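You operate a simulated robot arm through the tools that you are given. There is no shell and no other tool.

You run a simulated two-armed robot. Do the job below in one go: nothing can be reset, and whatever is moved stays where it is left.

## Task
Prime the pump into the cup, then pump the pot down to 4 litres.
Fine: CUP valve open only for priming, until the stream is steady; FEED valve open for the run and shut after; pump off at the end.

The check looks at the end state, three seconds after you hand in, the way a careful person would. Anything else that was tipped, shoved, dropped, spilled or broken makes it a failure.

## Robot
Two 7-joint arms with fingered hands on one trunk that stands fixed in place. Base frame: the origin is at the foot of the trunk, x ahead of it, y to its left, z up. Readings come in cm, rad, newtons and seconds.
The left shoulder is at [14.7, 18.2, 94.3], the right one opposite. With the tool pointing down near the work surface each hand reaches from about 10 to 90 cm from the base axis, measured 20 degrees to its own side. Payload 3.8 kg a hand.
Tool frame (each hand has its own): the origin (TCP) lies between the finger pads and is the grasp point; the fingertips stand 3 cm ahead of it; z points along the fingers, y is the line along which they close. The gripper opens to 10.4 cm; its body begins 3.5 cm behind the TCP. The gripper is a hand of 4 fingers: y runs from the thumb to the fingers, the wrist lies at [-1.7, -10.4, -17.8] in the tool frame, and closing takes about 1.5 s.
Orientation is that of the tool frame in the base frame, as [roll, pitch, yaw] about the fixed x, y, z axes, in that order (R = Rz(yaw) Ry(pitch) Rx(roll)). With the fingers straight down and the wrist toward the robot, the tool's x, y and z point along [0, 1, 0], [1, 0, 0] and [0, 0, -1] of the base frame.

## Interface
- The arms move only by the tool move_arm. It takes "left_series", "right_series" or both (then of equal length, played together; a hand with none holds still); each is a list of rows, each a list of 7 numbers: the gripper command, from -1 (shut) to 1 (fully open), values between in proportion, then the shift along the tool's x, y, z in cm, then the turn, a rotation vector about the tool's x, y, z in rad. In form: [[fingers, tx, ty, tz, wx, wy, wz], ...]. A call has 1 to 20 rows; each row shifts and turns the commanded pose from where the row before left it, along the tool's axes as they then stand. Rows are played at 5 a second. More than 5 cm and 0.15 rad between two rows, or a gripper value outside its range, and nothing of the call is played. A pose out of reach is approached as far as the arm can. The call stops where the force on the tool passes 40 N (or 10 N more than at its start, if that is more) or the arm is blocked; 0.2 s more then pass. The fingers move at their own pace (about 7.2 cm/s each) and stop on an object; they squeeze with about 31 N. The grip force told is the motor's: it shows also when the fingers shut on nothing. Time passes only in rows, and 0.2 s behind the last, so rows that do not move let the fingers close. It gives the time, the measured TCP pose, the force on the tool (base axes), the opening and the grip force at its end, in the units of the frame above (readings bear some noise), with the torque about the TCP (base axes, N m) and any sound that the robot's microphone picked up, and new pictures: "views" is both (left out), scene, wrist or none (wrist: the cameras of the hands that moved).
- Cameras (640 x 400 px; columns grow to the right, rows downward): "scene" is now at [25.46, 4.29, 112.59]; the picture's right is [0.49, -0.87, -0.00], its down [-0.44, -0.25, -0.86] and it looks along [0.75, 0.42, -0.50] (base axes); focal length 214 px, centre (320, 200). "left" rides on the left gripper at [-6.6, -9, -12.6] in its tool frame; the picture's right is [-0.78, -0.30, 0.56], its down [0.57, -0.70, 0.42] and it looks along [0.27, 0.65, 0.71] (tool axes); focal length 275 px, centre (320, 200). "right" rides on the right gripper at [6.6, -9, -12.6] in its tool frame; the picture's right is [-0.78, 0.30, -0.56], its down [-0.57, -0.70, 0.42] and it looks along [-0.26, 0.65, 0.71] (tool axes); focal length 275 px, centre (320, 200). There is no depth. A picture from a camera that has moved, and an enlarged one, comes with that camera's place and axes in the base frame and with its lens.
- lift_body(by): moves the trunk up (or, below 0, down) by that many cm; the arms and the scene camera ride with it, the base frame stays. It gives what a move gives, with no picture.
- preshape(shape, hand): the hand has 4 fingers and takes this shape, open, in about a second: jaw (thumb against the fingers, like two jaws); tri (thumb and two fingers); tip (a fingertip pinch); poke (one finger out to press); point (the index stretched); flat (the hand flat); cup (the hand cupped); fist (a fist). The gripper value then closes the fingers along that shape, each until it touches; the sizes above hold for jaw. It gives what a move gives, with no picture.
- turn_head(pan, tilt): turns the head with the scene camera to pan (to the left, within 1.501 rad either way) and tilt (down, from -0.506 to 1.204), counted from straight ahead of the robot (the tilt from the chest, where the trunk bows). It gives what a move gives, and a new picture of the scene camera.
- close_up(camera, box): a new picture of the part [left, top, right, bottom] of that camera's present view, enlarged. No time passes.
- hand_in(): hands the job in; it is judged then, once.

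Places have to be worked out from the pictures, the camera data and where the tool is seen. Open the grippers and draw the arms clear of the work before you hand the job in, unless the task says otherwise.

The tools are called after "Call:" as a command line: name --argument value ..., lists and objects as JSON in quotes. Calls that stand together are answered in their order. move_arm: Moves the arms, as the interface text tells. Its arguments: {"type":"object","properties":{"left_series":{"type":"array","items":{"type":"array","items":{"type":"number"}}},"right_series":{"type":"array","items":{"type":"array","items":{"type":"number"}}},"views":{"type":"string","enum":["both","scene","wrist","none"]}},"required":[]} The other tools are called the same way: lift_body (by) moves the trunk up or down; preshape (shape, hand) gives the hand a shape; turn_head (pan, tilt) turns the head that bears the scene camera; close_up (camera, box) takes an enlarged picture of a part of a camera's view; hand_in () hands the job in.

At the start:

```text
t: 0.0
left_tool_pos: [40.86, 43.23, 106.73]
left_tool_rot: [-3.141, -0.001, 1.571]
left_contact_force: [0.6, 0.8, -0.2]
left_torque: [-0.01, -0.02, 0.0]
left_grip_width: 10.4
left_grasp_force: 0.1
left_shape: jaw
right_tool_pos: [52.6, 0.52, 104.92]
right_tool_rot: [3.141, 0.0, 1.572]
right_contact_force: [0.9, -0.3, 0.0]
right_torque: [-0.01, -0.01, -0.05]
right_grip_width: 10.35
right_grasp_force: 0.1
right_shape: jaw
trunk travel left (down, up): [-10.0, 65.6]
head pan, tilt (commanded): [0.51, 0.527]
```

scene: 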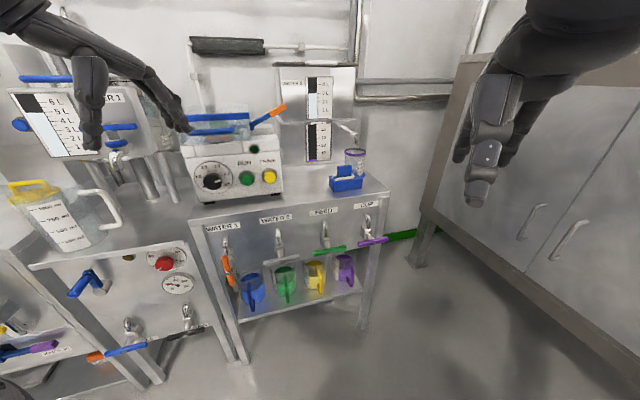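
right: 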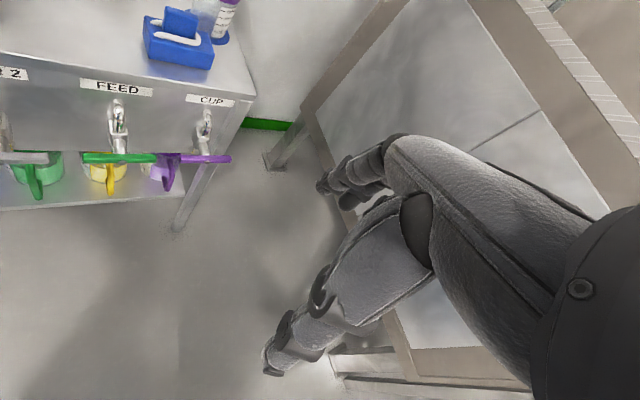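
left: 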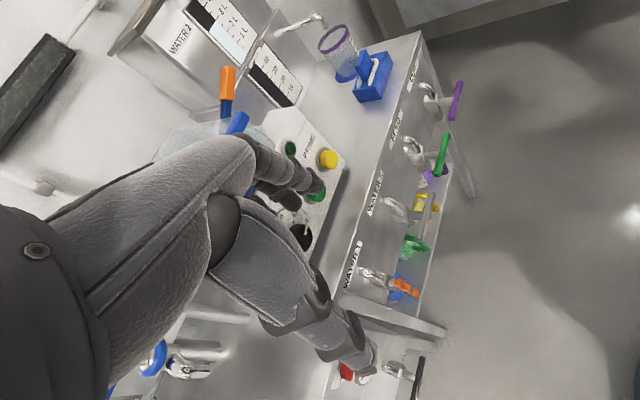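

I start by looking closely at the scene before moving anything: the pump box, the tanks and the row of valves.

Call:
close_up --camera "scene" --box '[180, 60, 400, 200]'

Call:
close_up --camera "scene" --box '[190, 190, 400, 320]'

Call:
close_up --camera "scene" --box '[0, 60, 220, 200]'

Call:
close_up --camera "scene" --box '[0, 200, 240, 400]'

Call:
close_up --camera "left" --box '[150, 0, 480, 200]'

Call:
close_up --camera "left" --box '[280, 60, 500, 320]'

```text
2.86 times, centred on (290, 130) of scene
camera zoom: at [25.46, 4.29, 112.59], right [0.49, -0.87, 0.0], down [-0.44, -0.25, -0.86], along [0.75, 0.42, -0.5], focal length 613 px, centre (406, 400)
```

zoom: 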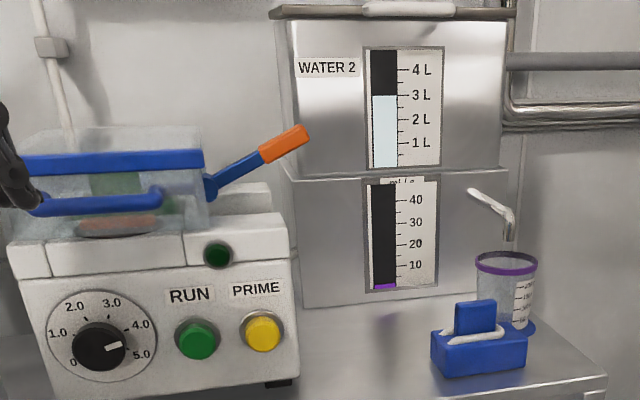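

```text
3.05 times, centred on (295, 255) of scene
camera zoom: at [25.46, 4.29, 112.59], right [0.49, -0.87, 0.0], down [-0.44, -0.25, -0.86], along [0.75, 0.42, -0.5], focal length 654 px, centre (396, 32)
```

zoom: 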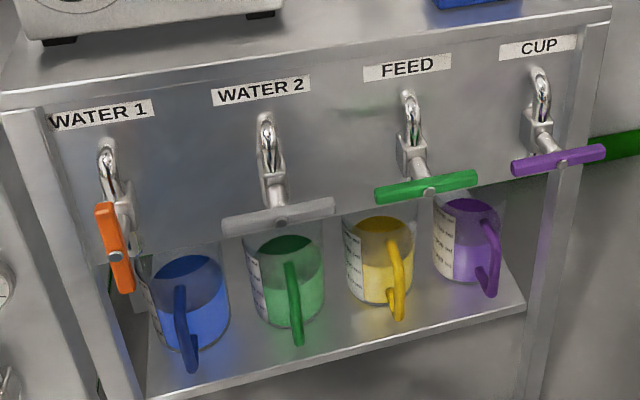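

```text
2.86 times, centred on (110, 130) of scene
camera zoom: at [25.46, 4.29, 112.59], right [0.49, -0.87, 0.0], down [-0.44, -0.25, -0.86], along [0.75, 0.42, -0.5], focal length 613 px, centre (920, 400)
```

zoom: 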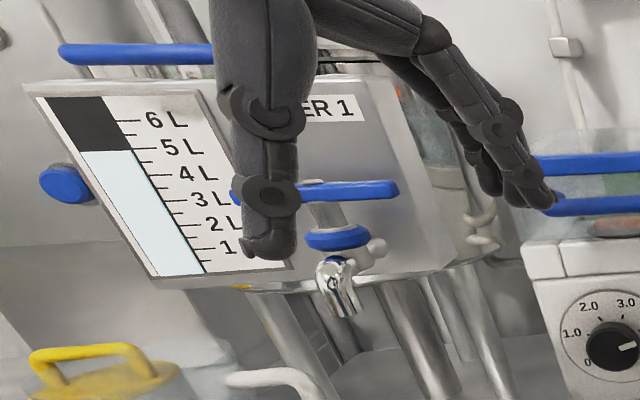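

```text
2.00 times, centred on (120, 300) of scene
camera zoom: at [25.46, 4.29, 112.59], right [0.49, -0.87, 0.0], down [-0.44, -0.25, -0.86], along [0.75, 0.42, -0.5], focal length 429 px, centre (720, 0)
```

zoom: 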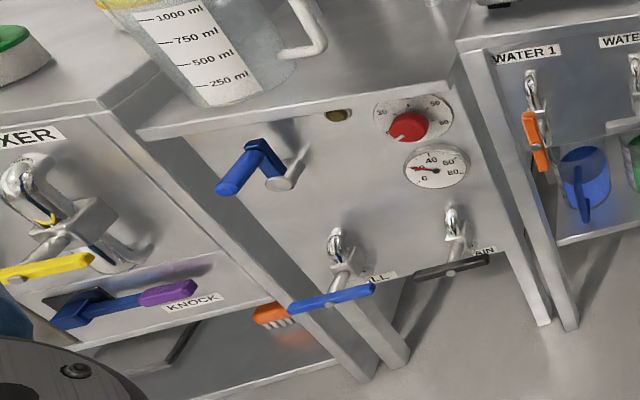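

```text
1.94 times, centred on (315, 100) of left
camera zoom: at [32.03, 36.66, 119.31], right [-0.3, -0.78, -0.56], down [-0.7, 0.57, -0.42], along [0.65, 0.27, -0.71], focal length 534 px, centre (330, 394)
```

zoom: 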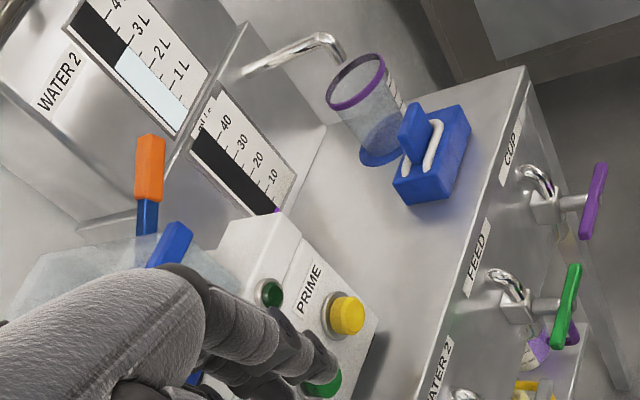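

```text
1.54 times, centred on (390, 190) of left
camera zoom: at [32.03, 36.66, 119.31], right [-0.3, -0.78, -0.56], down [-0.7, 0.57, -0.42], along [0.65, 0.27, -0.71], focal length 424 px, centre (212, 215)
```

zoom: 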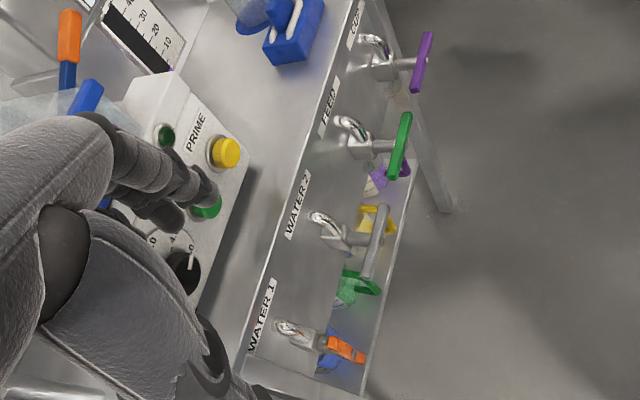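

The left hand hides part of the view, so I zoom further on the scales and the dial, and turn the head to see the rest of the setup.

Call:
close_up --camera "scene" --box '[270, 110, 400, 195]'

Call:
close_up --camera "scene" --box '[180, 120, 300, 200]'

Call:
turn_head --pan 0.9 --tilt 0.45

```text
4.71 times, centred on (335, 152) of scene
camera zoom: at [25.46, 4.29, 112.59], right [0.49, -0.87, 0.0], down [-0.44, -0.25, -0.86], along [0.75, 0.42, -0.5], focal length 1009 px, centre (249, 424)
```

zoom: 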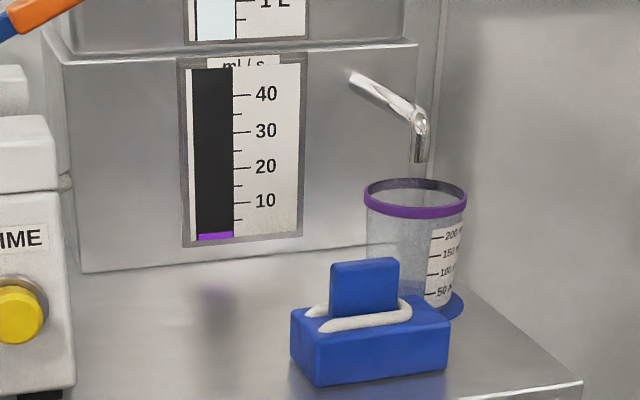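

```text
5.00 times, centred on (240, 160) of scene
camera zoom: at [25.46, 4.29, 112.59], right [0.49, -0.87, 0.0], down [-0.44, -0.25, -0.86], along [0.75, 0.42, -0.5], focal length 1072 px, centre (720, 400)
```

zoom: 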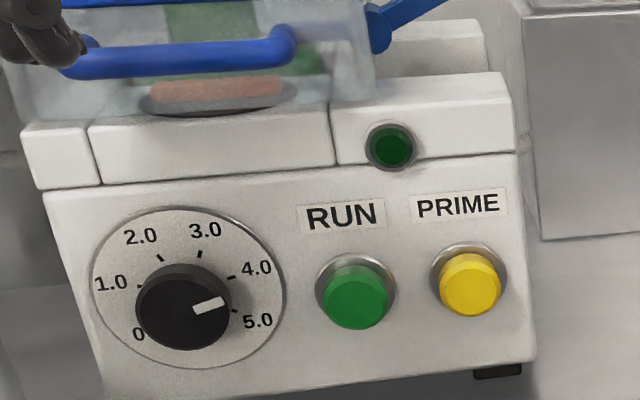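

```text
t: 0.9
left_tool_pos: [40.95, 43.22, 106.71]
left_tool_rot: [-3.14, 0.0, 1.57]
left_contact_force: [-0.2, 1.1, -0.1]
left_torque: [-0.02, -0.03, 0.01]
left_grip_width: 10.37
left_grasp_force: 0.0
left_shape: jaw
right_tool_pos: [52.62, 0.58, 105.11]
right_tool_rot: [-3.14, 0.002, 1.57]
right_contact_force: [0.3, -0.2, -0.5]
right_torque: [0.0, -0.02, 0.02]
right_grip_width: 10.35
right_grasp_force: 0.0
right_shape: jaw
trunk travel left (down, up): [-10.0, 65.6]
head pan, tilt (commanded): [0.901, 0.45]
camera scene: at [23.28, 7.08, 113.29], right [0.78, -0.62, 0.0], down [-0.27, -0.34, -0.9], along [0.56, 0.71, -0.44], focal length 214 px, centre (320, 200)
```

scene: 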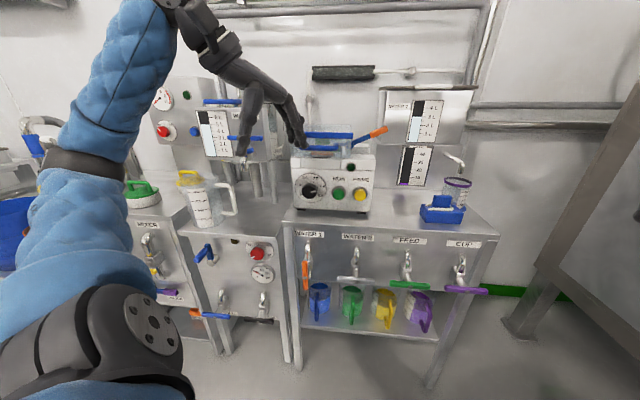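

I zoom into this new view to read the labels on the tanks and other stations.

Call:
close_up --camera "scene" --box '[140, 70, 300, 170]'

Call:
close_up --camera "scene" --box '[280, 60, 500, 200]'

Call:
close_up --camera "scene" --box '[120, 160, 300, 340]'

Call:
close_up --camera "scene" --box '[280, 210, 500, 350]'

```text
4.00 times, centred on (220, 120) of scene
camera zoom: at [23.28, 7.08, 113.29], right [0.78, -0.62, 0.0], down [-0.27, -0.34, -0.9], along [0.56, 0.71, -0.44], focal length 858 px, centre (720, 520)
```

zoom: 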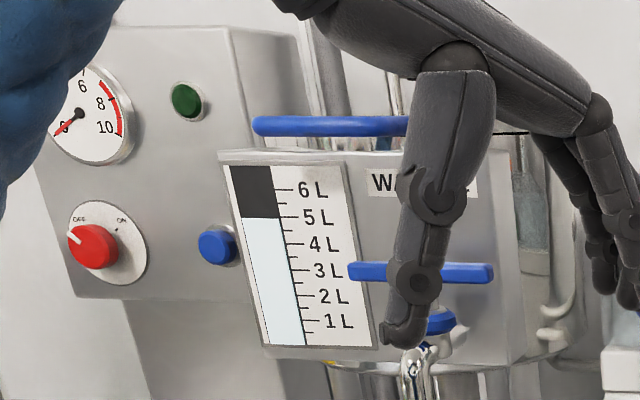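

```text
2.86 times, centred on (390, 130) of scene
camera zoom: at [23.28, 7.08, 113.29], right [0.78, -0.62, 0.0], down [-0.27, -0.34, -0.9], along [0.56, 0.71, -0.44], focal length 613 px, centre (120, 400)
```

zoom: 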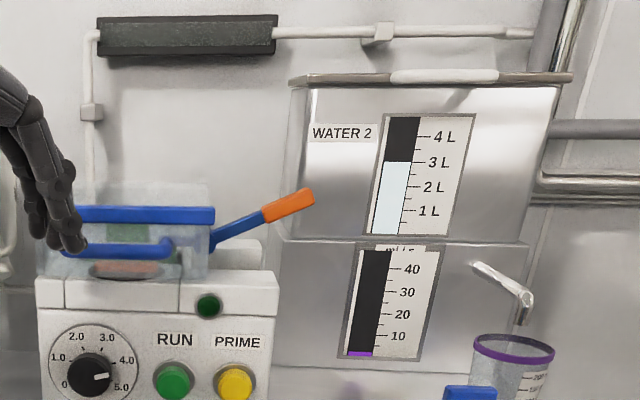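

```text
2.22 times, centred on (210, 250) of scene
camera zoom: at [23.28, 7.08, 113.29], right [0.78, -0.62, 0.0], down [-0.27, -0.34, -0.9], along [0.56, 0.71, -0.44], focal length 477 px, centre (564, 89)
```

zoom: 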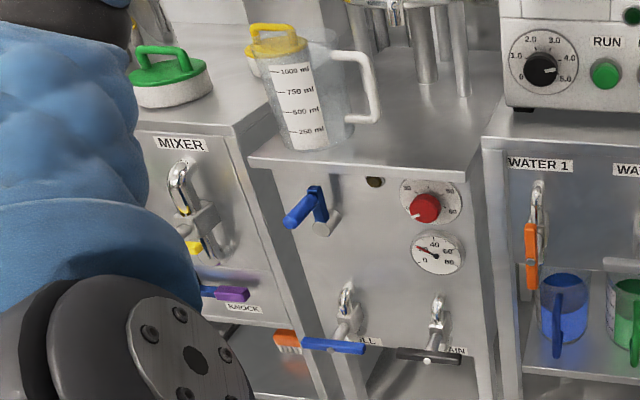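

```text
2.86 times, centred on (390, 280) of scene
camera zoom: at [23.28, 7.08, 113.29], right [0.78, -0.62, 0.0], down [-0.27, -0.34, -0.9], along [0.56, 0.71, -0.44], focal length 613 px, centre (120, -29)
```

zoom: 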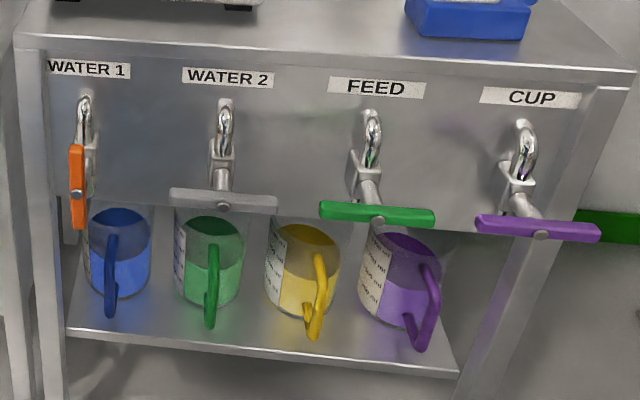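

The WATER 1 pot reads about 5 L, its valve handle is upright (open); WATER 2, FEED and CUP handles lie crosswise (shut). I estimate CUP handle at about [82, 15, 64], FEED at [71.5, 26, 64], PRIME at [67.6, 44.4, 87.6], RUN at [63, 49, 88]. I raise the left hand out of the line of sight to see the pump and pot fully.

Call:
move_arm --left_series '[[1, 0, -3, -4, 0, 0, 0], [1, 0, -3, -4, 0, 0, 0], [1, 0, -3, -4, 0, 0, 0], [1, 0, -3, -4, 0, 0, 0], [1, 0, 0, 0, 0, 0, 0]]' --views "both"

```text
t: 2.1
left_tool_pos: [29.02, 43.31, 122.75]
left_tool_rot: [-3.14, 0.001, 1.571]
left_contact_force: [0.4, 0.3, -0.3]
left_torque: [-0.02, 0.01, 0.0]
left_grip_width: 10.35
left_grasp_force: 0.1
left_shape: jaw
right_tool_pos: [52.56, 0.64, 105.14]
right_tool_rot: [-3.141, 0.002, 1.57]
right_contact_force: [0.1, 0.1, -0.4]
right_torque: [0.02, 0.01, -0.05]
right_grip_width: 10.33
right_grasp_force: 0.1
right_shape: jaw
trunk travel left (down, up): [-10.0, 65.6]
head pan, tilt (commanded): [0.901, 0.45]
camera scene: at [23.31, 7.1, 113.27], right [0.78, -0.62, 0.0], down [-0.27, -0.34, -0.9], along [0.56, 0.71, -0.44], focal length 214 px, centre (320, 200)
camera left: at [19.99, 36.65, 135.34], right [-0.3, -0.78, -0.56], down [-0.7, 0.57, -0.42], along [0.65, 0.26, -0.71], focal length 275 px, centre (320, 200)
```

scene: 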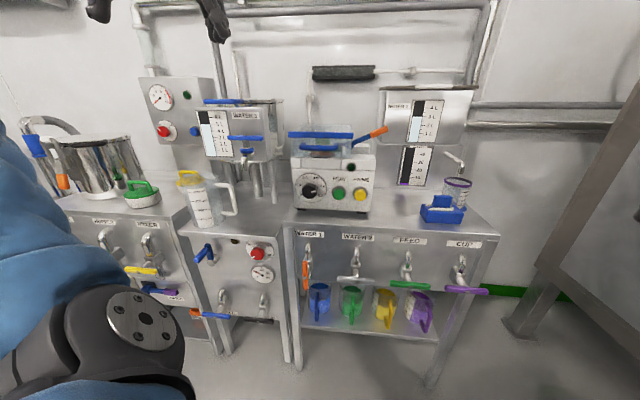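
left: 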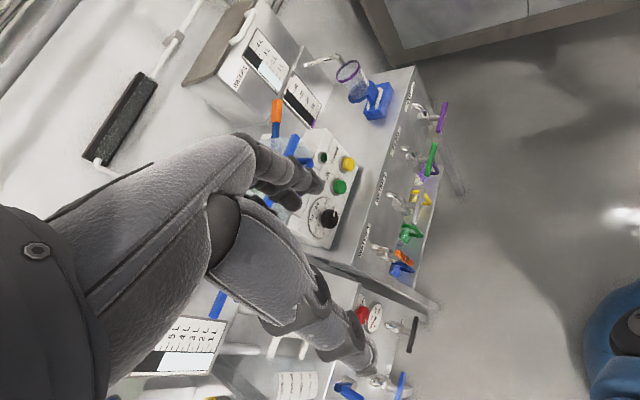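

Now the pump and the pots are clear of the hand. I zoom on the pump, pot WATER 1 and the rest.

Call:
close_up --camera "scene" --box '[280, 110, 400, 220]'

Call:
close_up --camera "scene" --box '[190, 90, 290, 180]'

Call:
close_up --camera "scene" --box '[10, 100, 220, 340]'

Call:
close_up --camera "scene" --box '[370, 80, 490, 240]'

Call:
close_up --camera "scene" --box '[280, 220, 500, 330]'

```text
3.64 times, centred on (340, 165) of scene
camera zoom: at [23.31, 7.1, 113.27], right [0.78, -0.62, 0.0], down [-0.27, -0.34, -0.9], along [0.56, 0.71, -0.44], focal length 780 px, centre (247, 327)
```

zoom: 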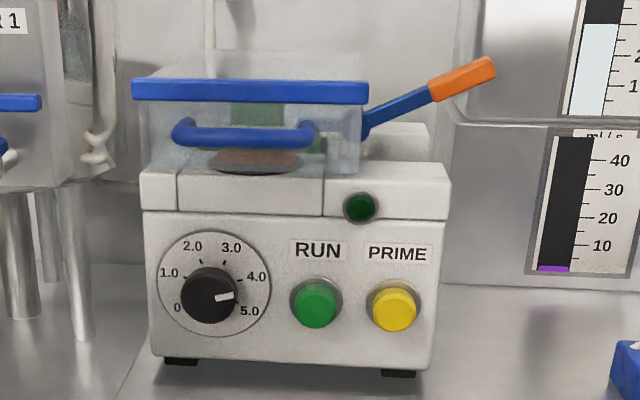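

```text
4.44 times, centred on (240, 135) of scene
camera zoom: at [23.31, 7.1, 113.27], right [0.78, -0.62, 0.0], down [-0.27, -0.34, -0.9], along [0.56, 0.71, -0.44], focal length 953 px, centre (676, 489)
```

zoom: 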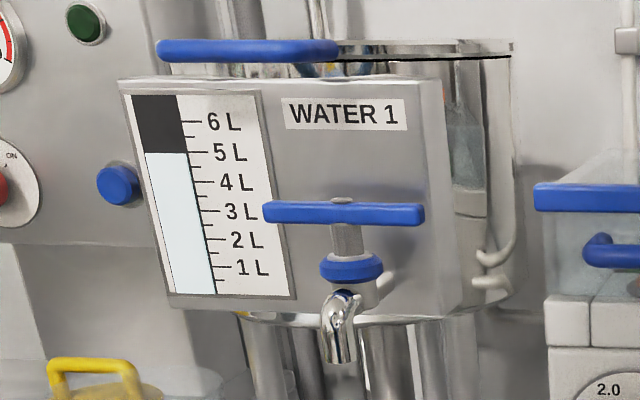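

```text
1.67 times, centred on (115, 220) of scene
camera zoom: at [23.31, 7.1, 113.27], right [0.78, -0.62, 0.0], down [-0.27, -0.34, -0.9], along [0.56, 0.71, -0.44], focal length 358 px, centre (662, 167)
```

zoom: 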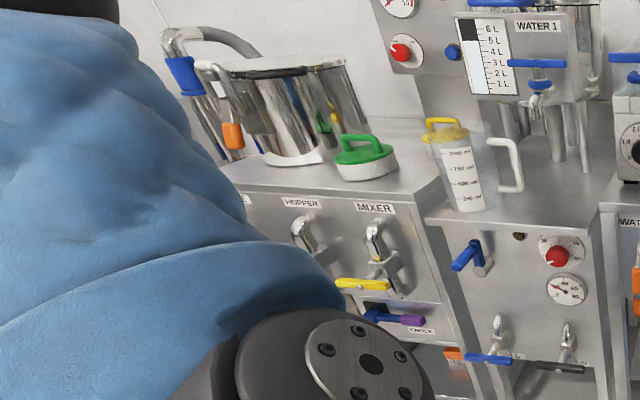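

```text
2.50 times, centred on (430, 160) of scene
camera zoom: at [23.31, 7.1, 113.27], right [0.78, -0.62, 0.0], down [-0.27, -0.34, -0.9], along [0.56, 0.71, -0.44], focal length 536 px, centre (45, 300)
```

zoom: 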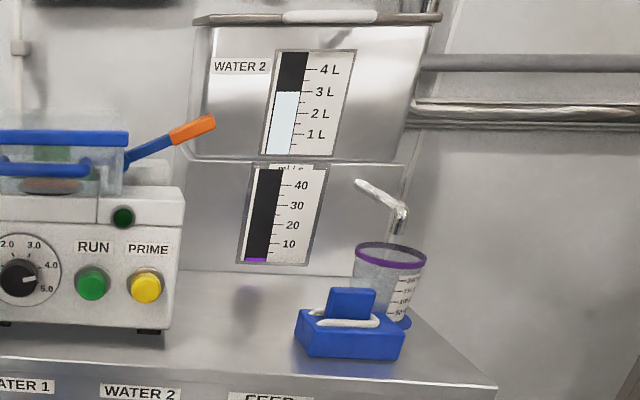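

```text
2.91 times, centred on (390, 275) of scene
camera zoom: at [23.31, 7.1, 113.27], right [0.78, -0.62, 0.0], down [-0.27, -0.34, -0.9], along [0.56, 0.71, -0.44], focal length 624 px, centre (116, -18)
```

zoom: 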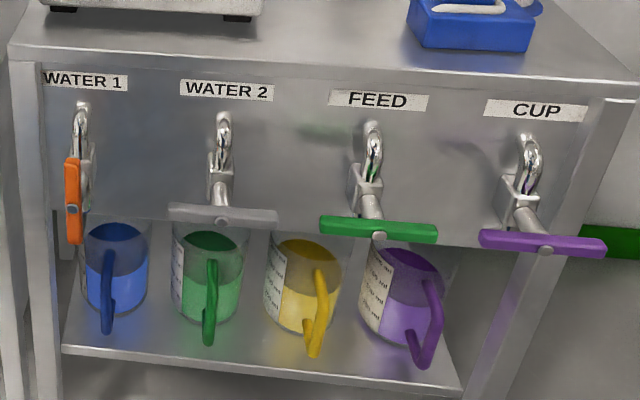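

Everything is visible now: pump lamp dark (off), flow gauge near 0, pot at about 5 L. I'll use the right hand for the valves; the valve bench face runs at 45°, so I first turn the right hand to point its fingers forward and 45° to the left.

Call:
move_arm --right_series '[[1, 0, 0, 0, -0.1428, 0, 0], [1, 0, 0, 0, -0.1428, 0, 0], [1, 0, 0, 0, -0.1428, 0, 0], [1, 0, 0, 0, -0.1428, 0, 0], [1, 0, 0, 0, -0.1428, 0, 0], [1, 0, 0, 0, -0.1428, 0, 0], [1, 0, 0, 0, -0.1428, 0, 0], [1, 0, 0, 0, -0.1428, 0, 0], [1, 0, 0, 0, -0.1428, 0, 0], [1, 0, 0, 0, -0.1428, 0, 0], [1, 0, 0, 0, -0.1428, 0, 0], [1, 0, 0, 0, 0, 0.131, 0], [1, 0, 0, 0, 0, 0.131, 0], [1, 0, 0, 0, 0, 0.131, 0], [1, 0, 0, 0, 0, 0.131, 0], [1, 0, 0, 0, 0, 0.131, 0], [1, 0, 0, 0, 0, 0.131, 0], [1, 0, 0, 0, 0, 0, 0]]' --views "both"

Call:
turn_head --pan 0.45 --tilt 0.55

```text
t: 5.9
left_tool_pos: [29.06, 43.35, 122.72]
left_tool_rot: [-3.14, -0.001, 1.57]
left_contact_force: [-0.2, 0.1, 0.8]
left_torque: [-0.02, 0.03, 0.03]
left_grip_width: 10.35
left_grasp_force: 0.1
left_shape: jaw
right_tool_pos: [54.01, 3.3, 99.78]
right_tool_rot: [1.582, -0.131, 2.056]
right_contact_force: [-0.2, 0.1, 0.2]
right_torque: [-0.03, -0.01, 0.0]
right_grip_width: 10.37
right_grasp_force: 0.1
right_shape: jaw
right hand out of reach, approached as far as the arm can: row 11, 13, 14, 15, 16, 17
trunk travel left (down, up): [-10.0, 65.6]
head pan, tilt (commanded): [0.901, 0.45]
camera scene: at [23.27, 7.08, 113.29], right [0.78, -0.62, 0.0], down [-0.27, -0.34, -0.9], along [0.56, 0.71, -0.44], focal length 214 px, centre (320, 200)
camera right: at [39.24, 4.25, 91.85], right [-0.11, -0.97, 0.2], down [0.59, -0.23, -0.77], along [0.8, 0.03, 0.6], focal length 275 px, centre (320, 200)
```

scene: 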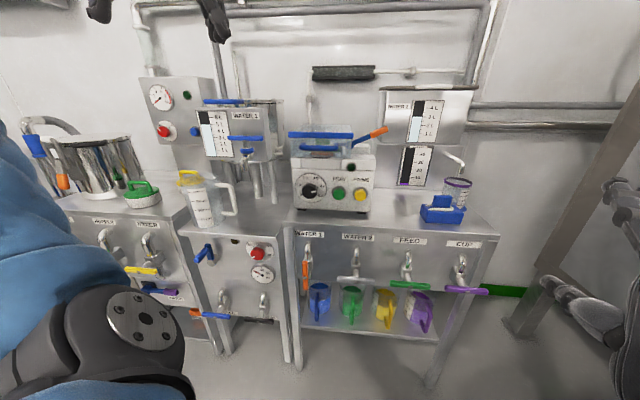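
right: 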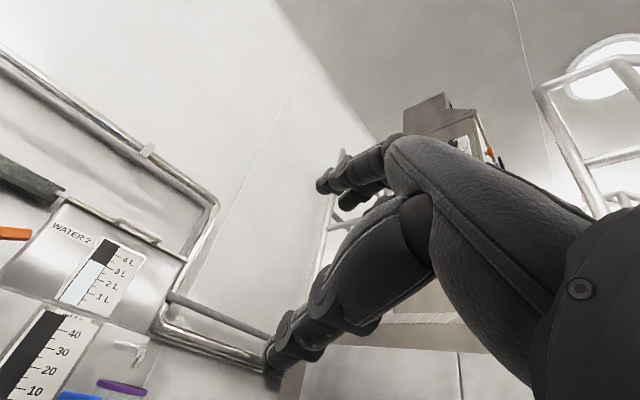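

```text
t: 6.8
left_tool_pos: [28.92, 43.27, 122.86]
left_tool_rot: [3.141, 0.001, 1.57]
left_contact_force: [0.5, 0.2, -0.5]
left_torque: [0.0, 0.01, 0.04]
left_grip_width: 10.38
left_grasp_force: 0.1
left_shape: jaw
right_tool_pos: [54.02, 3.28, 99.7]
right_tool_rot: [1.582, -0.13, 2.054]
right_contact_force: [0.3, -0.4, 0.6]
right_torque: [-0.01, 0.02, 0.02]
right_grip_width: 10.37
right_grasp_force: 0.1
right_shape: jaw
trunk travel left (down, up): [-10.0, 65.6]
head pan, tilt (commanded): [0.45, 0.55]
camera scene: at [25.65, 3.8, 112.39], right [0.44, -0.9, 0.0], down [-0.47, -0.23, -0.85], along [0.77, 0.37, -0.52], focal length 214 px, centre (320, 200)
```

scene: 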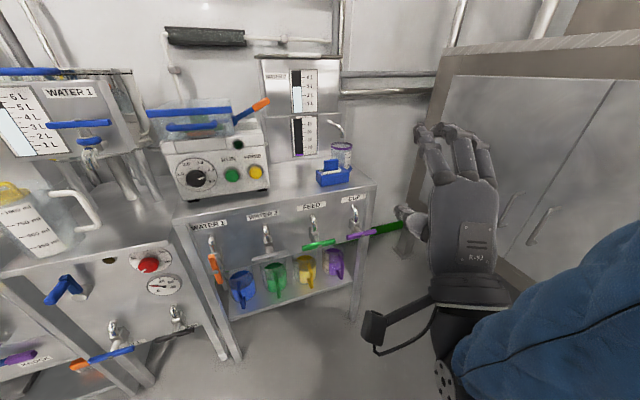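

The right wrist can't quite point fully forward here, so I'll likely use a finger-push on the handles instead. I shape both hands to "poke" and look at how the finger stands.

Call:
preshape --hand "right" --shape "poke"

Call:
preshape --hand "left" --shape "poke"

Call:
close_up --camera "scene" --box '[320, 60, 640, 400]'

Call:
close_up --camera "right" --box '[0, 0, 640, 400]'

Call:
close_up --camera "left" --box '[0, 0, 640, 400]'

```text
t: 7.7
left_tool_pos: [28.93, 43.16, 122.64]
left_tool_rot: [-3.14, 0.001, 1.57]
left_contact_force: [-0.4, -0.1, 0.0]
left_torque: [0.02, 0.03, 0.02]
left_grip_width: 10.37
left_grasp_force: 0.1
left_shape: jaw
right_tool_pos: [54.05, 3.35, 99.81]
right_tool_rot: [1.582, -0.127, 2.054]
right_contact_force: [0.8, -0.8, -0.3]
right_torque: [0.02, 0.03, 0.02]
right_grip_width: 0.0
right_grasp_force: 0.2
right_shape: poke
trunk travel left (down, up): [-10.0, 65.6]
head pan, tilt (commanded): [0.45, 0.55]
```

```text
t: 8.6
left_tool_pos: [29.0, 43.27, 122.87]
left_tool_rot: [-3.14, 0.0, 1.571]
left_contact_force: [0.6, -0.4, 0.9]
left_torque: [-0.02, -0.02, 0.0]
left_grip_width: 0.0
left_grasp_force: 0.1
left_shape: poke
right_tool_pos: [53.99, 3.34, 99.76]
right_tool_rot: [1.582, -0.129, 2.054]
right_contact_force: [0.5, -0.7, -0.1]
right_torque: [0.0, 0.02, 0.02]
right_grip_width: 0.03
right_grasp_force: 0.0
right_shape: poke
trunk travel left (down, up): [-10.0, 65.6]
head pan, tilt (commanded): [0.45, 0.55]
```

```text
1.18 times, centred on (480, 230) of scene
camera zoom: at [25.65, 3.79, 112.38], right [0.44, -0.9, 0.0], down [-0.47, -0.23, -0.85], along [0.77, 0.37, -0.52], focal length 252 px, centre (132, 165)
```

zoom: 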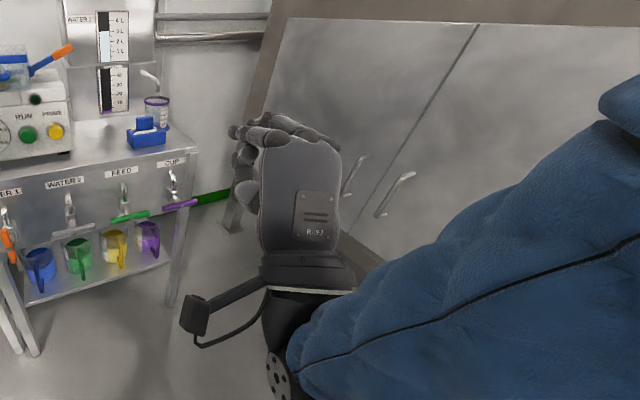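

```text
1.00 times, centred on (320, 200) of right (not enlarged: the box is as wide or as high as the picture)
camera zoom: at [39.25, 4.26, 91.85], right [-0.11, -0.97, 0.2], down [0.59, -0.23, -0.77], along [0.8, 0.03, 0.6], focal length 275 px, centre (320, 200)
```

zoom: 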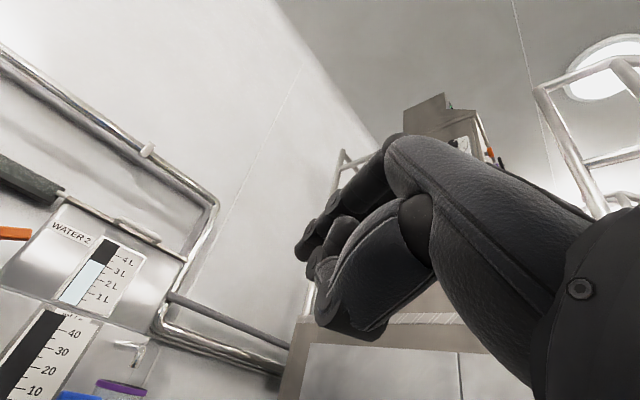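

```text
1.00 times, centred on (320, 200) of left (not enlarged: the box is as wide or as high as the picture)
camera zoom: at [19.98, 36.62, 135.33], right [-0.3, -0.78, -0.56], down [-0.7, 0.57, -0.42], along [0.65, 0.27, -0.71], focal length 275 px, centre (320, 200)
```

zoom: 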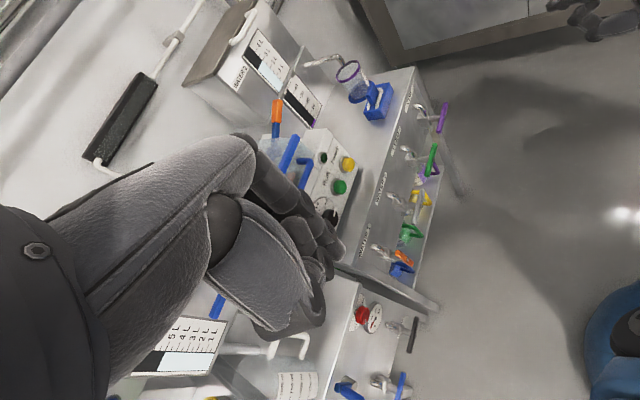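

In "poke" the index tip stands about 3 cm ahead of the TCP near the tool axis. I tilt the right hand to point 45° down toward the bench face, a slanted finger that can push the bar handles, and check the pose is reached.

Call:
move_arm --right_series '[[1, 0, 0, 0, 0.131, 0, 0], [1, 0, 0, 0, 0.131, 0, 0], [1, 0, 0, 0, 0.131, 0, 0], [1, 0, 0, 0, 0.131, 0, 0], [1, 0, 0, 0, 0.131, 0, 0], [1, 0, 0, 0, 0.131, 0, 0], [1, 0, 0, 0, 0, 0, 0]]' --views "both"

```text
t: 10.2
left_tool_pos: [29.05, 43.31, 122.73]
left_tool_rot: [3.141, 0.0, 1.57]
left_contact_force: [-0.2, -0.3, 0.4]
left_torque: [0.02, 0.01, 0.01]
left_grip_width: 0.0
left_grasp_force: 0.1
left_shape: poke
right_tool_pos: [52.28, 6.95, 95.86]
right_tool_rot: [2.371, -0.129, 2.055]
right_contact_force: [0.3, -0.3, 0.0]
right_torque: [-0.01, 0.01, -0.03]
right_grip_width: 0.0
right_grasp_force: 0.1
right_shape: poke
right hand out of reach, approached as far as the arm can: row 1, 2, 3
trunk travel left (down, up): [-10.0, 65.6]
head pan, tilt (commanded): [0.45, 0.55]
camera scene: at [25.65, 3.79, 112.38], right [0.44, -0.9, 0.0], down [-0.47, -0.23, -0.85], along [0.77, 0.37, -0.52], focal length 214 px, centre (320, 200)
camera right: at [36.0, 5.37, 99.32], right [0.24, -0.83, 0.5], down [0.03, -0.51, -0.86], along [0.97, 0.22, -0.09], focal length 275 px, centre (320, 200)
```

scene: 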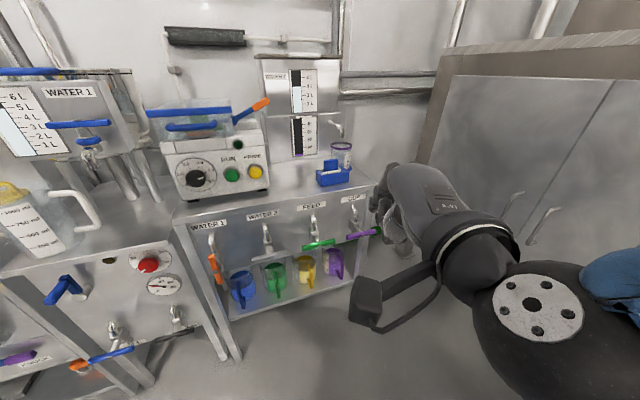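
right: 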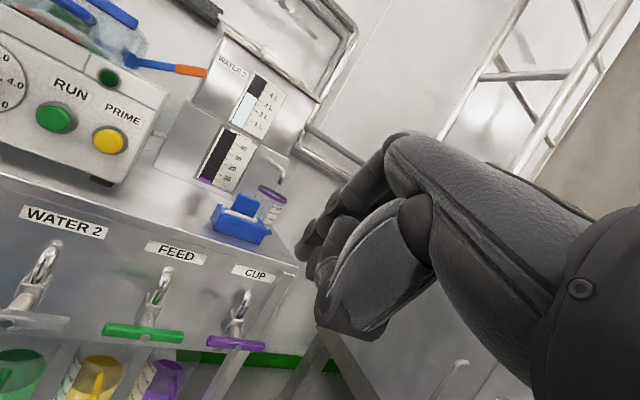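

The pose was reached with the hand pointing about 45° down. I enlarge the right camera to see exactly where the index fingertip is.

Call:
close_up --camera "right" --box '[180, 130, 420, 350]'

Call:
close_up --camera "scene" --box '[300, 150, 440, 290]'

```text
1.82 times, centred on (300, 240) of right
camera zoom: at [36.0, 5.37, 99.32], right [0.24, -0.83, 0.5], down [0.03, -0.51, -0.86], along [0.97, 0.22, -0.09], focal length 500 px, centre (356, 127)
```

zoom: 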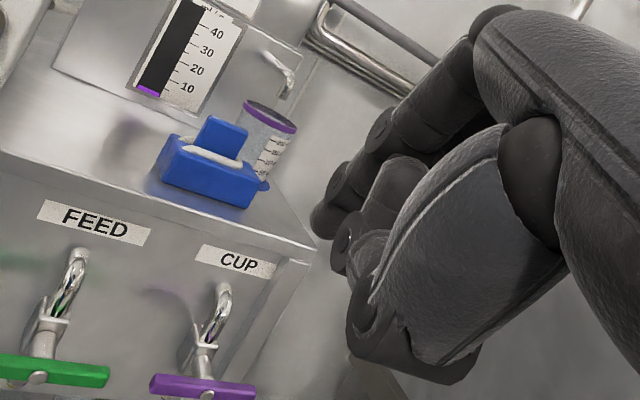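

```text
2.86 times, centred on (370, 220) of scene
camera zoom: at [25.65, 3.79, 112.38], right [0.44, -0.9, 0.0], down [-0.47, -0.23, -0.85], along [0.77, 0.37, -0.52], focal length 613 px, centre (177, 143)
```

zoom: 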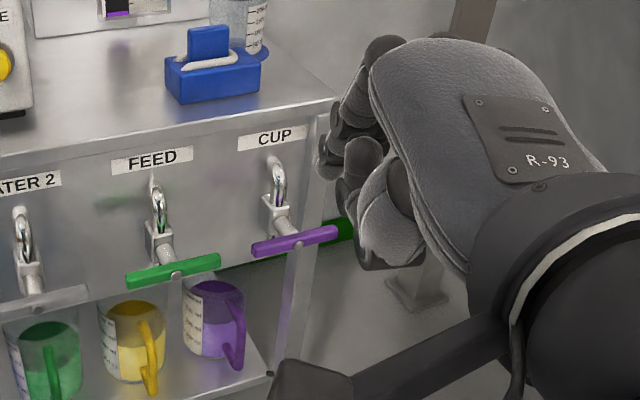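

Index tip sits about 3 cm along the tool axis as expected. I now move the right hand most of the way toward a point above the right end of the purple CUP handle and check the picture.

Call:
move_arm --right_series '[[1, -1.56, 0.53, 4.34, 0, 0, 0], [1, -1.56, 0.53, 4.34, 0, 0, 0], [1, -1.56, 0.53, 4.34, 0, 0, 0], [1, -1.56, 0.53, 4.34, 0, 0, 0], [1, -1.56, 0.53, 4.34, 0, 0, 0], [1, -1.56, 0.53, 4.34, 0, 0, 0], [1, -1.56, 0.53, 4.34, 0, 0, 0], [1, 0, 0, 0, 0, 0, 0]]' --views "both"

```text
t: 12.0
left_tool_pos: [29.0, 43.19, 122.85]
left_tool_rot: [3.141, 0.0, 1.572]
left_contact_force: [0.1, 0.2, -0.1]
left_torque: [0.0, 0.0, 0.0]
left_grip_width: 0.01
left_grasp_force: 0.2
left_shape: poke
right_tool_pos: [58.57, 7.74, 90.7]
right_tool_rot: [2.369, -0.13, 2.055]
right_contact_force: [0.7, 0.0, -1.5]
right_torque: [0.01, 0.02, 0.0]
right_grip_width: 0.0
right_grasp_force: 0.1
right_shape: poke
right hand out of reach, approached as far as the arm can: row 2, 3, 4, 5, 6, 7
trunk travel left (down, up): [-10.0, 65.6]
head pan, tilt (commanded): [0.45, 0.55]
camera scene: at [25.65, 3.79, 112.38], right [0.44, -0.9, 0.0], down [-0.47, -0.23, -0.85], along [0.77, 0.37, -0.52], focal length 214 px, centre (320, 200)
camera right: at [42.24, 6.31, 94.23], right [0.24, -0.83, 0.5], down [0.03, -0.51, -0.86], along [0.97, 0.22, -0.09], focal length 275 px, centre (320, 200)
```

scene: 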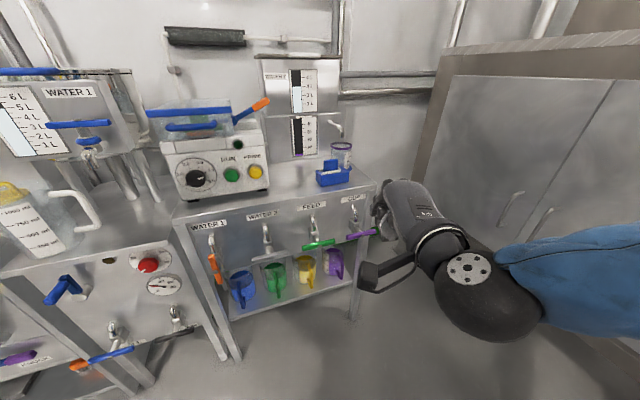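
right: 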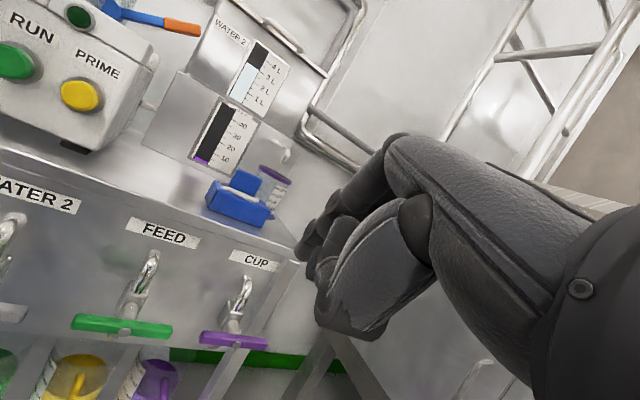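

The IK got stuck with the elbow folded outward. I tilt the hand back to fingers-down (the comfortable posture), stretch out in front of the bench, and will re-tilt there.

Call:
move_arm --right_series '[[1, 0, 0, -1, 0.131, 0, 0], [1, 0, 0, -1, 0.131, 0, 0], [1, 0, 0, 0, 0.131, 0, 0], [1, 0, 0, 0, 0.131, 0, 0], [1, 0, 0, 0, 0.131, 0, 0], [1, 0, 0, 0, 0.131, 0, 0], [1, 0, 0, 0, 0, 0, 0]]' --views "scene"

```text
t: 13.6
left_tool_pos: [29.0, 43.21, 122.91]
left_tool_rot: [-3.141, 0.0, 1.571]
left_contact_force: [0.1, 0.2, -0.5]
left_torque: [-0.03, 0.01, 0.02]
left_grip_width: 0.0
left_grasp_force: 0.1
left_shape: poke
right_tool_pos: [57.51, 7.07, 92.28]
right_tool_rot: [-3.128, -0.129, 2.055]
right_contact_force: [-0.2, -0.5, -1.0]
right_torque: [0.01, -0.02, 0.0]
right_grip_width: 0.0
right_grasp_force: 0.0
right_shape: poke
trunk travel left (down, up): [-10.0, 65.6]
head pan, tilt (commanded): [0.45, 0.55]
camera scene: at [25.64, 3.78, 112.39], right [0.44, -0.9, 0.0], down [-0.47, -0.23, -0.85], along [0.77, 0.37, -0.52], focal length 214 px, centre (320, 200)
```

scene: 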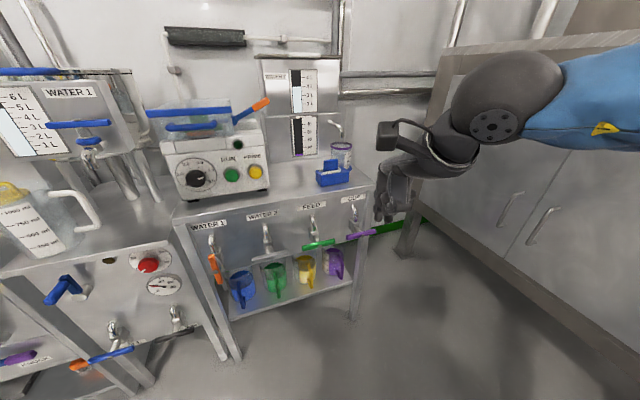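

Fingers point down again and it's unobstructed. I extend the hand forward to about [74, 4, 80], in front of the CUP handle.

Call:
move_arm --right_series '[[1, -2.36, 2.67, 2.14, 0, 0, 0], [1, -2.36, 2.67, 2.14, 0, 0, 0], [1, -2.36, 2.67, 2.14, 0, 0, 0], [1, -2.36, 2.67, 2.14, 0, 0, 0], [1, -2.36, 2.67, 2.14, 0, 0, 0], [1, 0, 0, 0, 0, 0, 0]]' --views "both"

```text
t: 15.0
left_tool_pos: [28.99, 43.18, 122.87]
left_tool_rot: [-3.141, 0.0, 1.571]
left_contact_force: [0.4, 0.1, -0.5]
left_torque: [0.01, 0.01, 0.0]
left_grip_width: 0.0
left_grasp_force: 0.1
left_shape: poke
right_tool_pos: [73.85, 4.24, 80.15]
right_tool_rot: [-3.129, -0.129, 2.057]
right_contact_force: [-0.1, 0.3, -0.5]
right_torque: [0.01, -0.03, 0.0]
right_grip_width: 0.0
right_grasp_force: 0.0
right_shape: poke
trunk travel left (down, up): [-10.0, 65.6]
head pan, tilt (commanded): [0.45, 0.55]
camera scene: at [25.64, 3.78, 112.4], right [0.44, -0.9, 0.0], down [-0.47, -0.23, -0.85], along [0.77, 0.37, -0.52], focal length 214 px, centre (320, 200)
camera right: at [63.82, 4.42, 93.46], right [0.66, -0.6, 0.45], down [-0.39, -0.78, -0.49], along [0.64, 0.15, -0.75], focal length 275 px, centre (320, 200)
```

scene: 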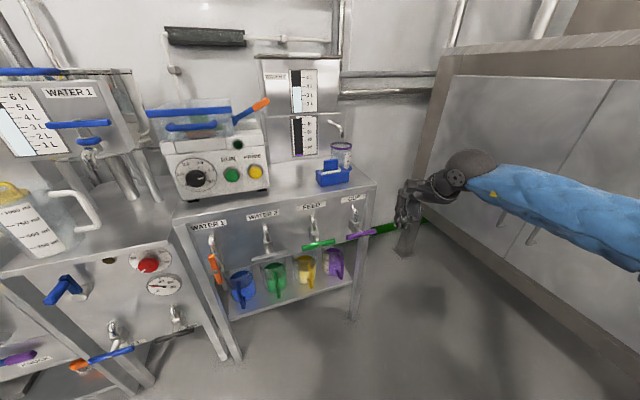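
right: 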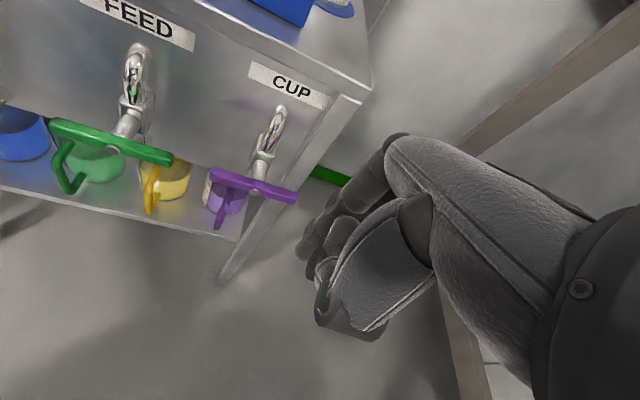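

Reached with a comfortable arm shape. Now I tilt the finger up 45° toward the bench face and level the hand a bit to see if it can hold this posture here.

Call:
move_arm --right_series '[[1, 0, 0, 0, -0.131, 0, 0], [1, 0, 0, 0, -0.131, 0, 0], [1, 0, 0, 0, -0.131, 0, 0], [1, 0, 0, 0, -0.131, 0, 0], [1, 0, 0, 0, -0.131, 0, 0], [1, 0, 0, 0, -0.131, 0, 0], [1, 0, 0, 0, 0, 0, 0]]' --views "both"

```text
t: 16.6
left_tool_pos: [28.97, 43.28, 122.73]
left_tool_rot: [-3.141, 0.001, 1.572]
left_contact_force: [-0.1, 0.4, 0.6]
left_torque: [0.01, 0.01, 0.03]
left_grip_width: 0.04
left_grasp_force: 0.0
left_shape: poke
right_tool_pos: [74.0, 4.1, 80.0]
right_tool_rot: [2.568, -0.129, 2.054]
right_contact_force: [-0.4, -1.2, 1.2]
right_torque: [-0.01, -0.03, 0.02]
right_grip_width: 0.01
right_grasp_force: 0.0
right_shape: poke
right hand out of reach, approached as far as the arm can: row 5, 6
trunk travel left (down, up): [-10.0, 65.6]
head pan, tilt (commanded): [0.45, 0.55]
camera scene: at [25.65, 3.79, 112.39], right [0.44, -0.9, 0.0], down [-0.47, -0.23, -0.85], along [0.77, 0.37, -0.52], focal length 214 px, centre (320, 200)
camera right: at [58.55, 2.58, 86.41], right [0.35, -0.78, 0.52], down [-0.1, -0.58, -0.81], along [0.93, 0.23, -0.28], focal length 275 px, centre (320, 200)
```

scene: 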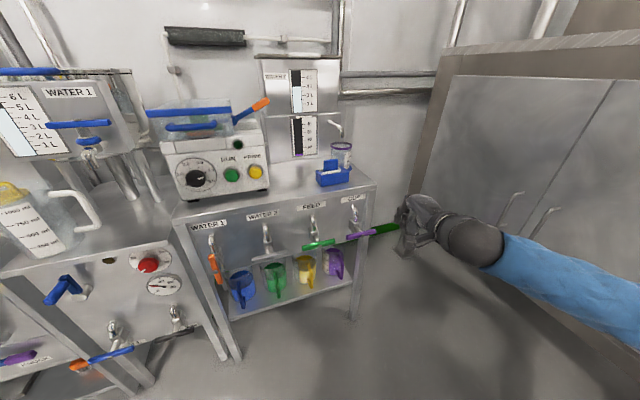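
right: 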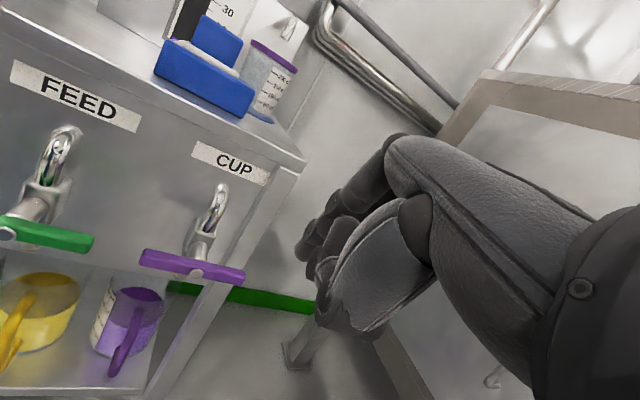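

The wrist can tilt to about 33° off vertical here, which is enough. I try the "point" shape to see whether it gives a longer stretched finger for pushing the handles.

Call:
preshape --hand "right" --shape "point"

Call:
close_up --camera "right" --box '[180, 100, 480, 350]'

Call:
close_up --camera "scene" --box '[300, 140, 480, 280]'

```text
t: 17.5
left_tool_pos: [29.0, 43.2, 122.77]
left_tool_rot: [3.141, 0.0, 1.57]
left_contact_force: [-0.3, 0.5, -0.2]
left_torque: [0.0, 0.01, -0.03]
left_grip_width: 0.0
left_grasp_force: 0.1
left_shape: poke
right_tool_pos: [73.93, 4.07, 79.97]
right_tool_rot: [2.564, -0.129, 2.055]
right_contact_force: [0.3, 0.7, -0.2]
right_torque: [0.04, 0.0, -0.02]
right_grip_width: 0.02
right_grasp_force: 0.0
right_shape: point
trunk travel left (down, up): [-10.0, 65.6]
head pan, tilt (commanded): [0.45, 0.55]
```

```text
1.60 times, centred on (330, 225) of right
camera zoom: at [58.56, 2.59, 86.41], right [0.35, -0.78, 0.52], down [-0.1, -0.58, -0.81], along [0.93, 0.23, -0.28], focal length 440 px, centre (304, 160)
```

zoom: 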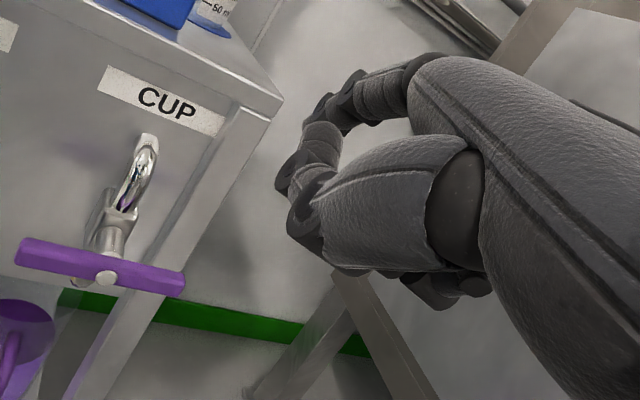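

```text
2.86 times, centred on (390, 210) of scene
camera zoom: at [25.66, 3.79, 112.38], right [0.44, -0.9, 0.0], down [-0.47, -0.23, -0.85], along [0.77, 0.37, -0.52], focal length 613 px, centre (120, 171)
```

zoom: 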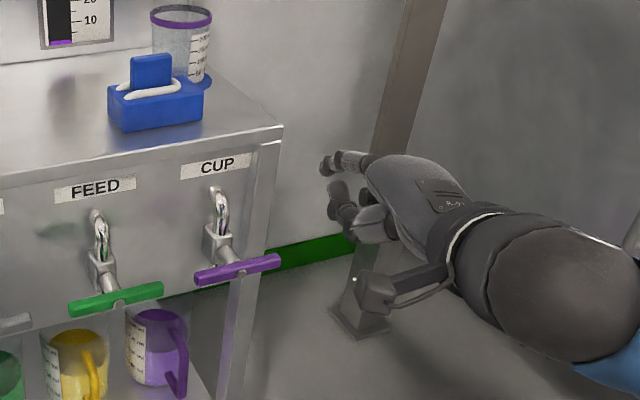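

In "point" the index is stretched out well clear of the other fingers (tip near tool [2.5, 5, 0]). I zoom in on both cameras to fix the tip position.

Call:
close_up --camera "right" --box '[280, 110, 440, 210]'

Call:
close_up --camera "scene" --box '[370, 180, 450, 230]'

Call:
close_up --camera "left" --box '[480, 0, 640, 100]'

```text
4.00 times, centred on (360, 160) of right
camera zoom: at [58.56, 2.59, 86.41], right [0.35, -0.78, 0.52], down [-0.1, -0.58, -0.81], along [0.93, 0.23, -0.28], focal length 1101 px, centre (160, 360)
```

zoom: 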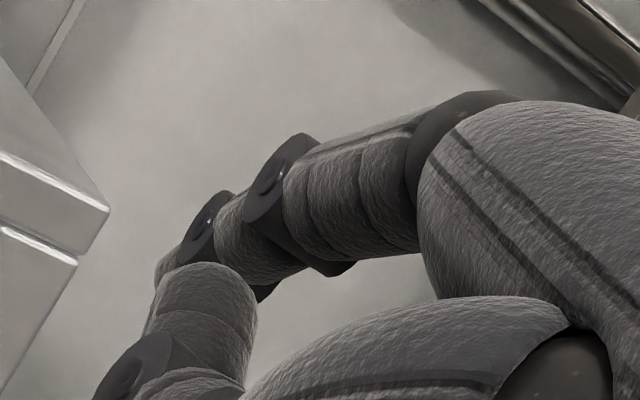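

```text
8.00 times, centred on (410, 205) of scene
camera zoom: at [25.66, 3.79, 112.38], right [0.44, -0.9, 0.0], down [-0.47, -0.23, -0.85], along [0.77, 0.37, -0.52], focal length 1716 px, centre (-400, 160)
```

zoom: 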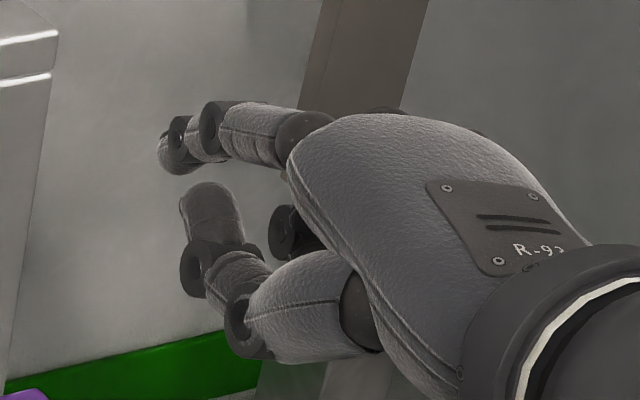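

```text
4.00 times, centred on (560, 50) of left
camera zoom: at [19.99, 36.62, 135.33], right [-0.3, -0.78, -0.56], down [-0.7, 0.57, -0.42], along [0.65, 0.27, -0.71], focal length 1101 px, centre (-640, 800)
```

zoom: 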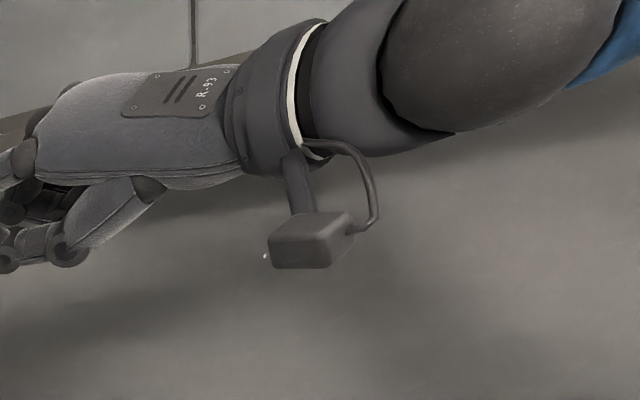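

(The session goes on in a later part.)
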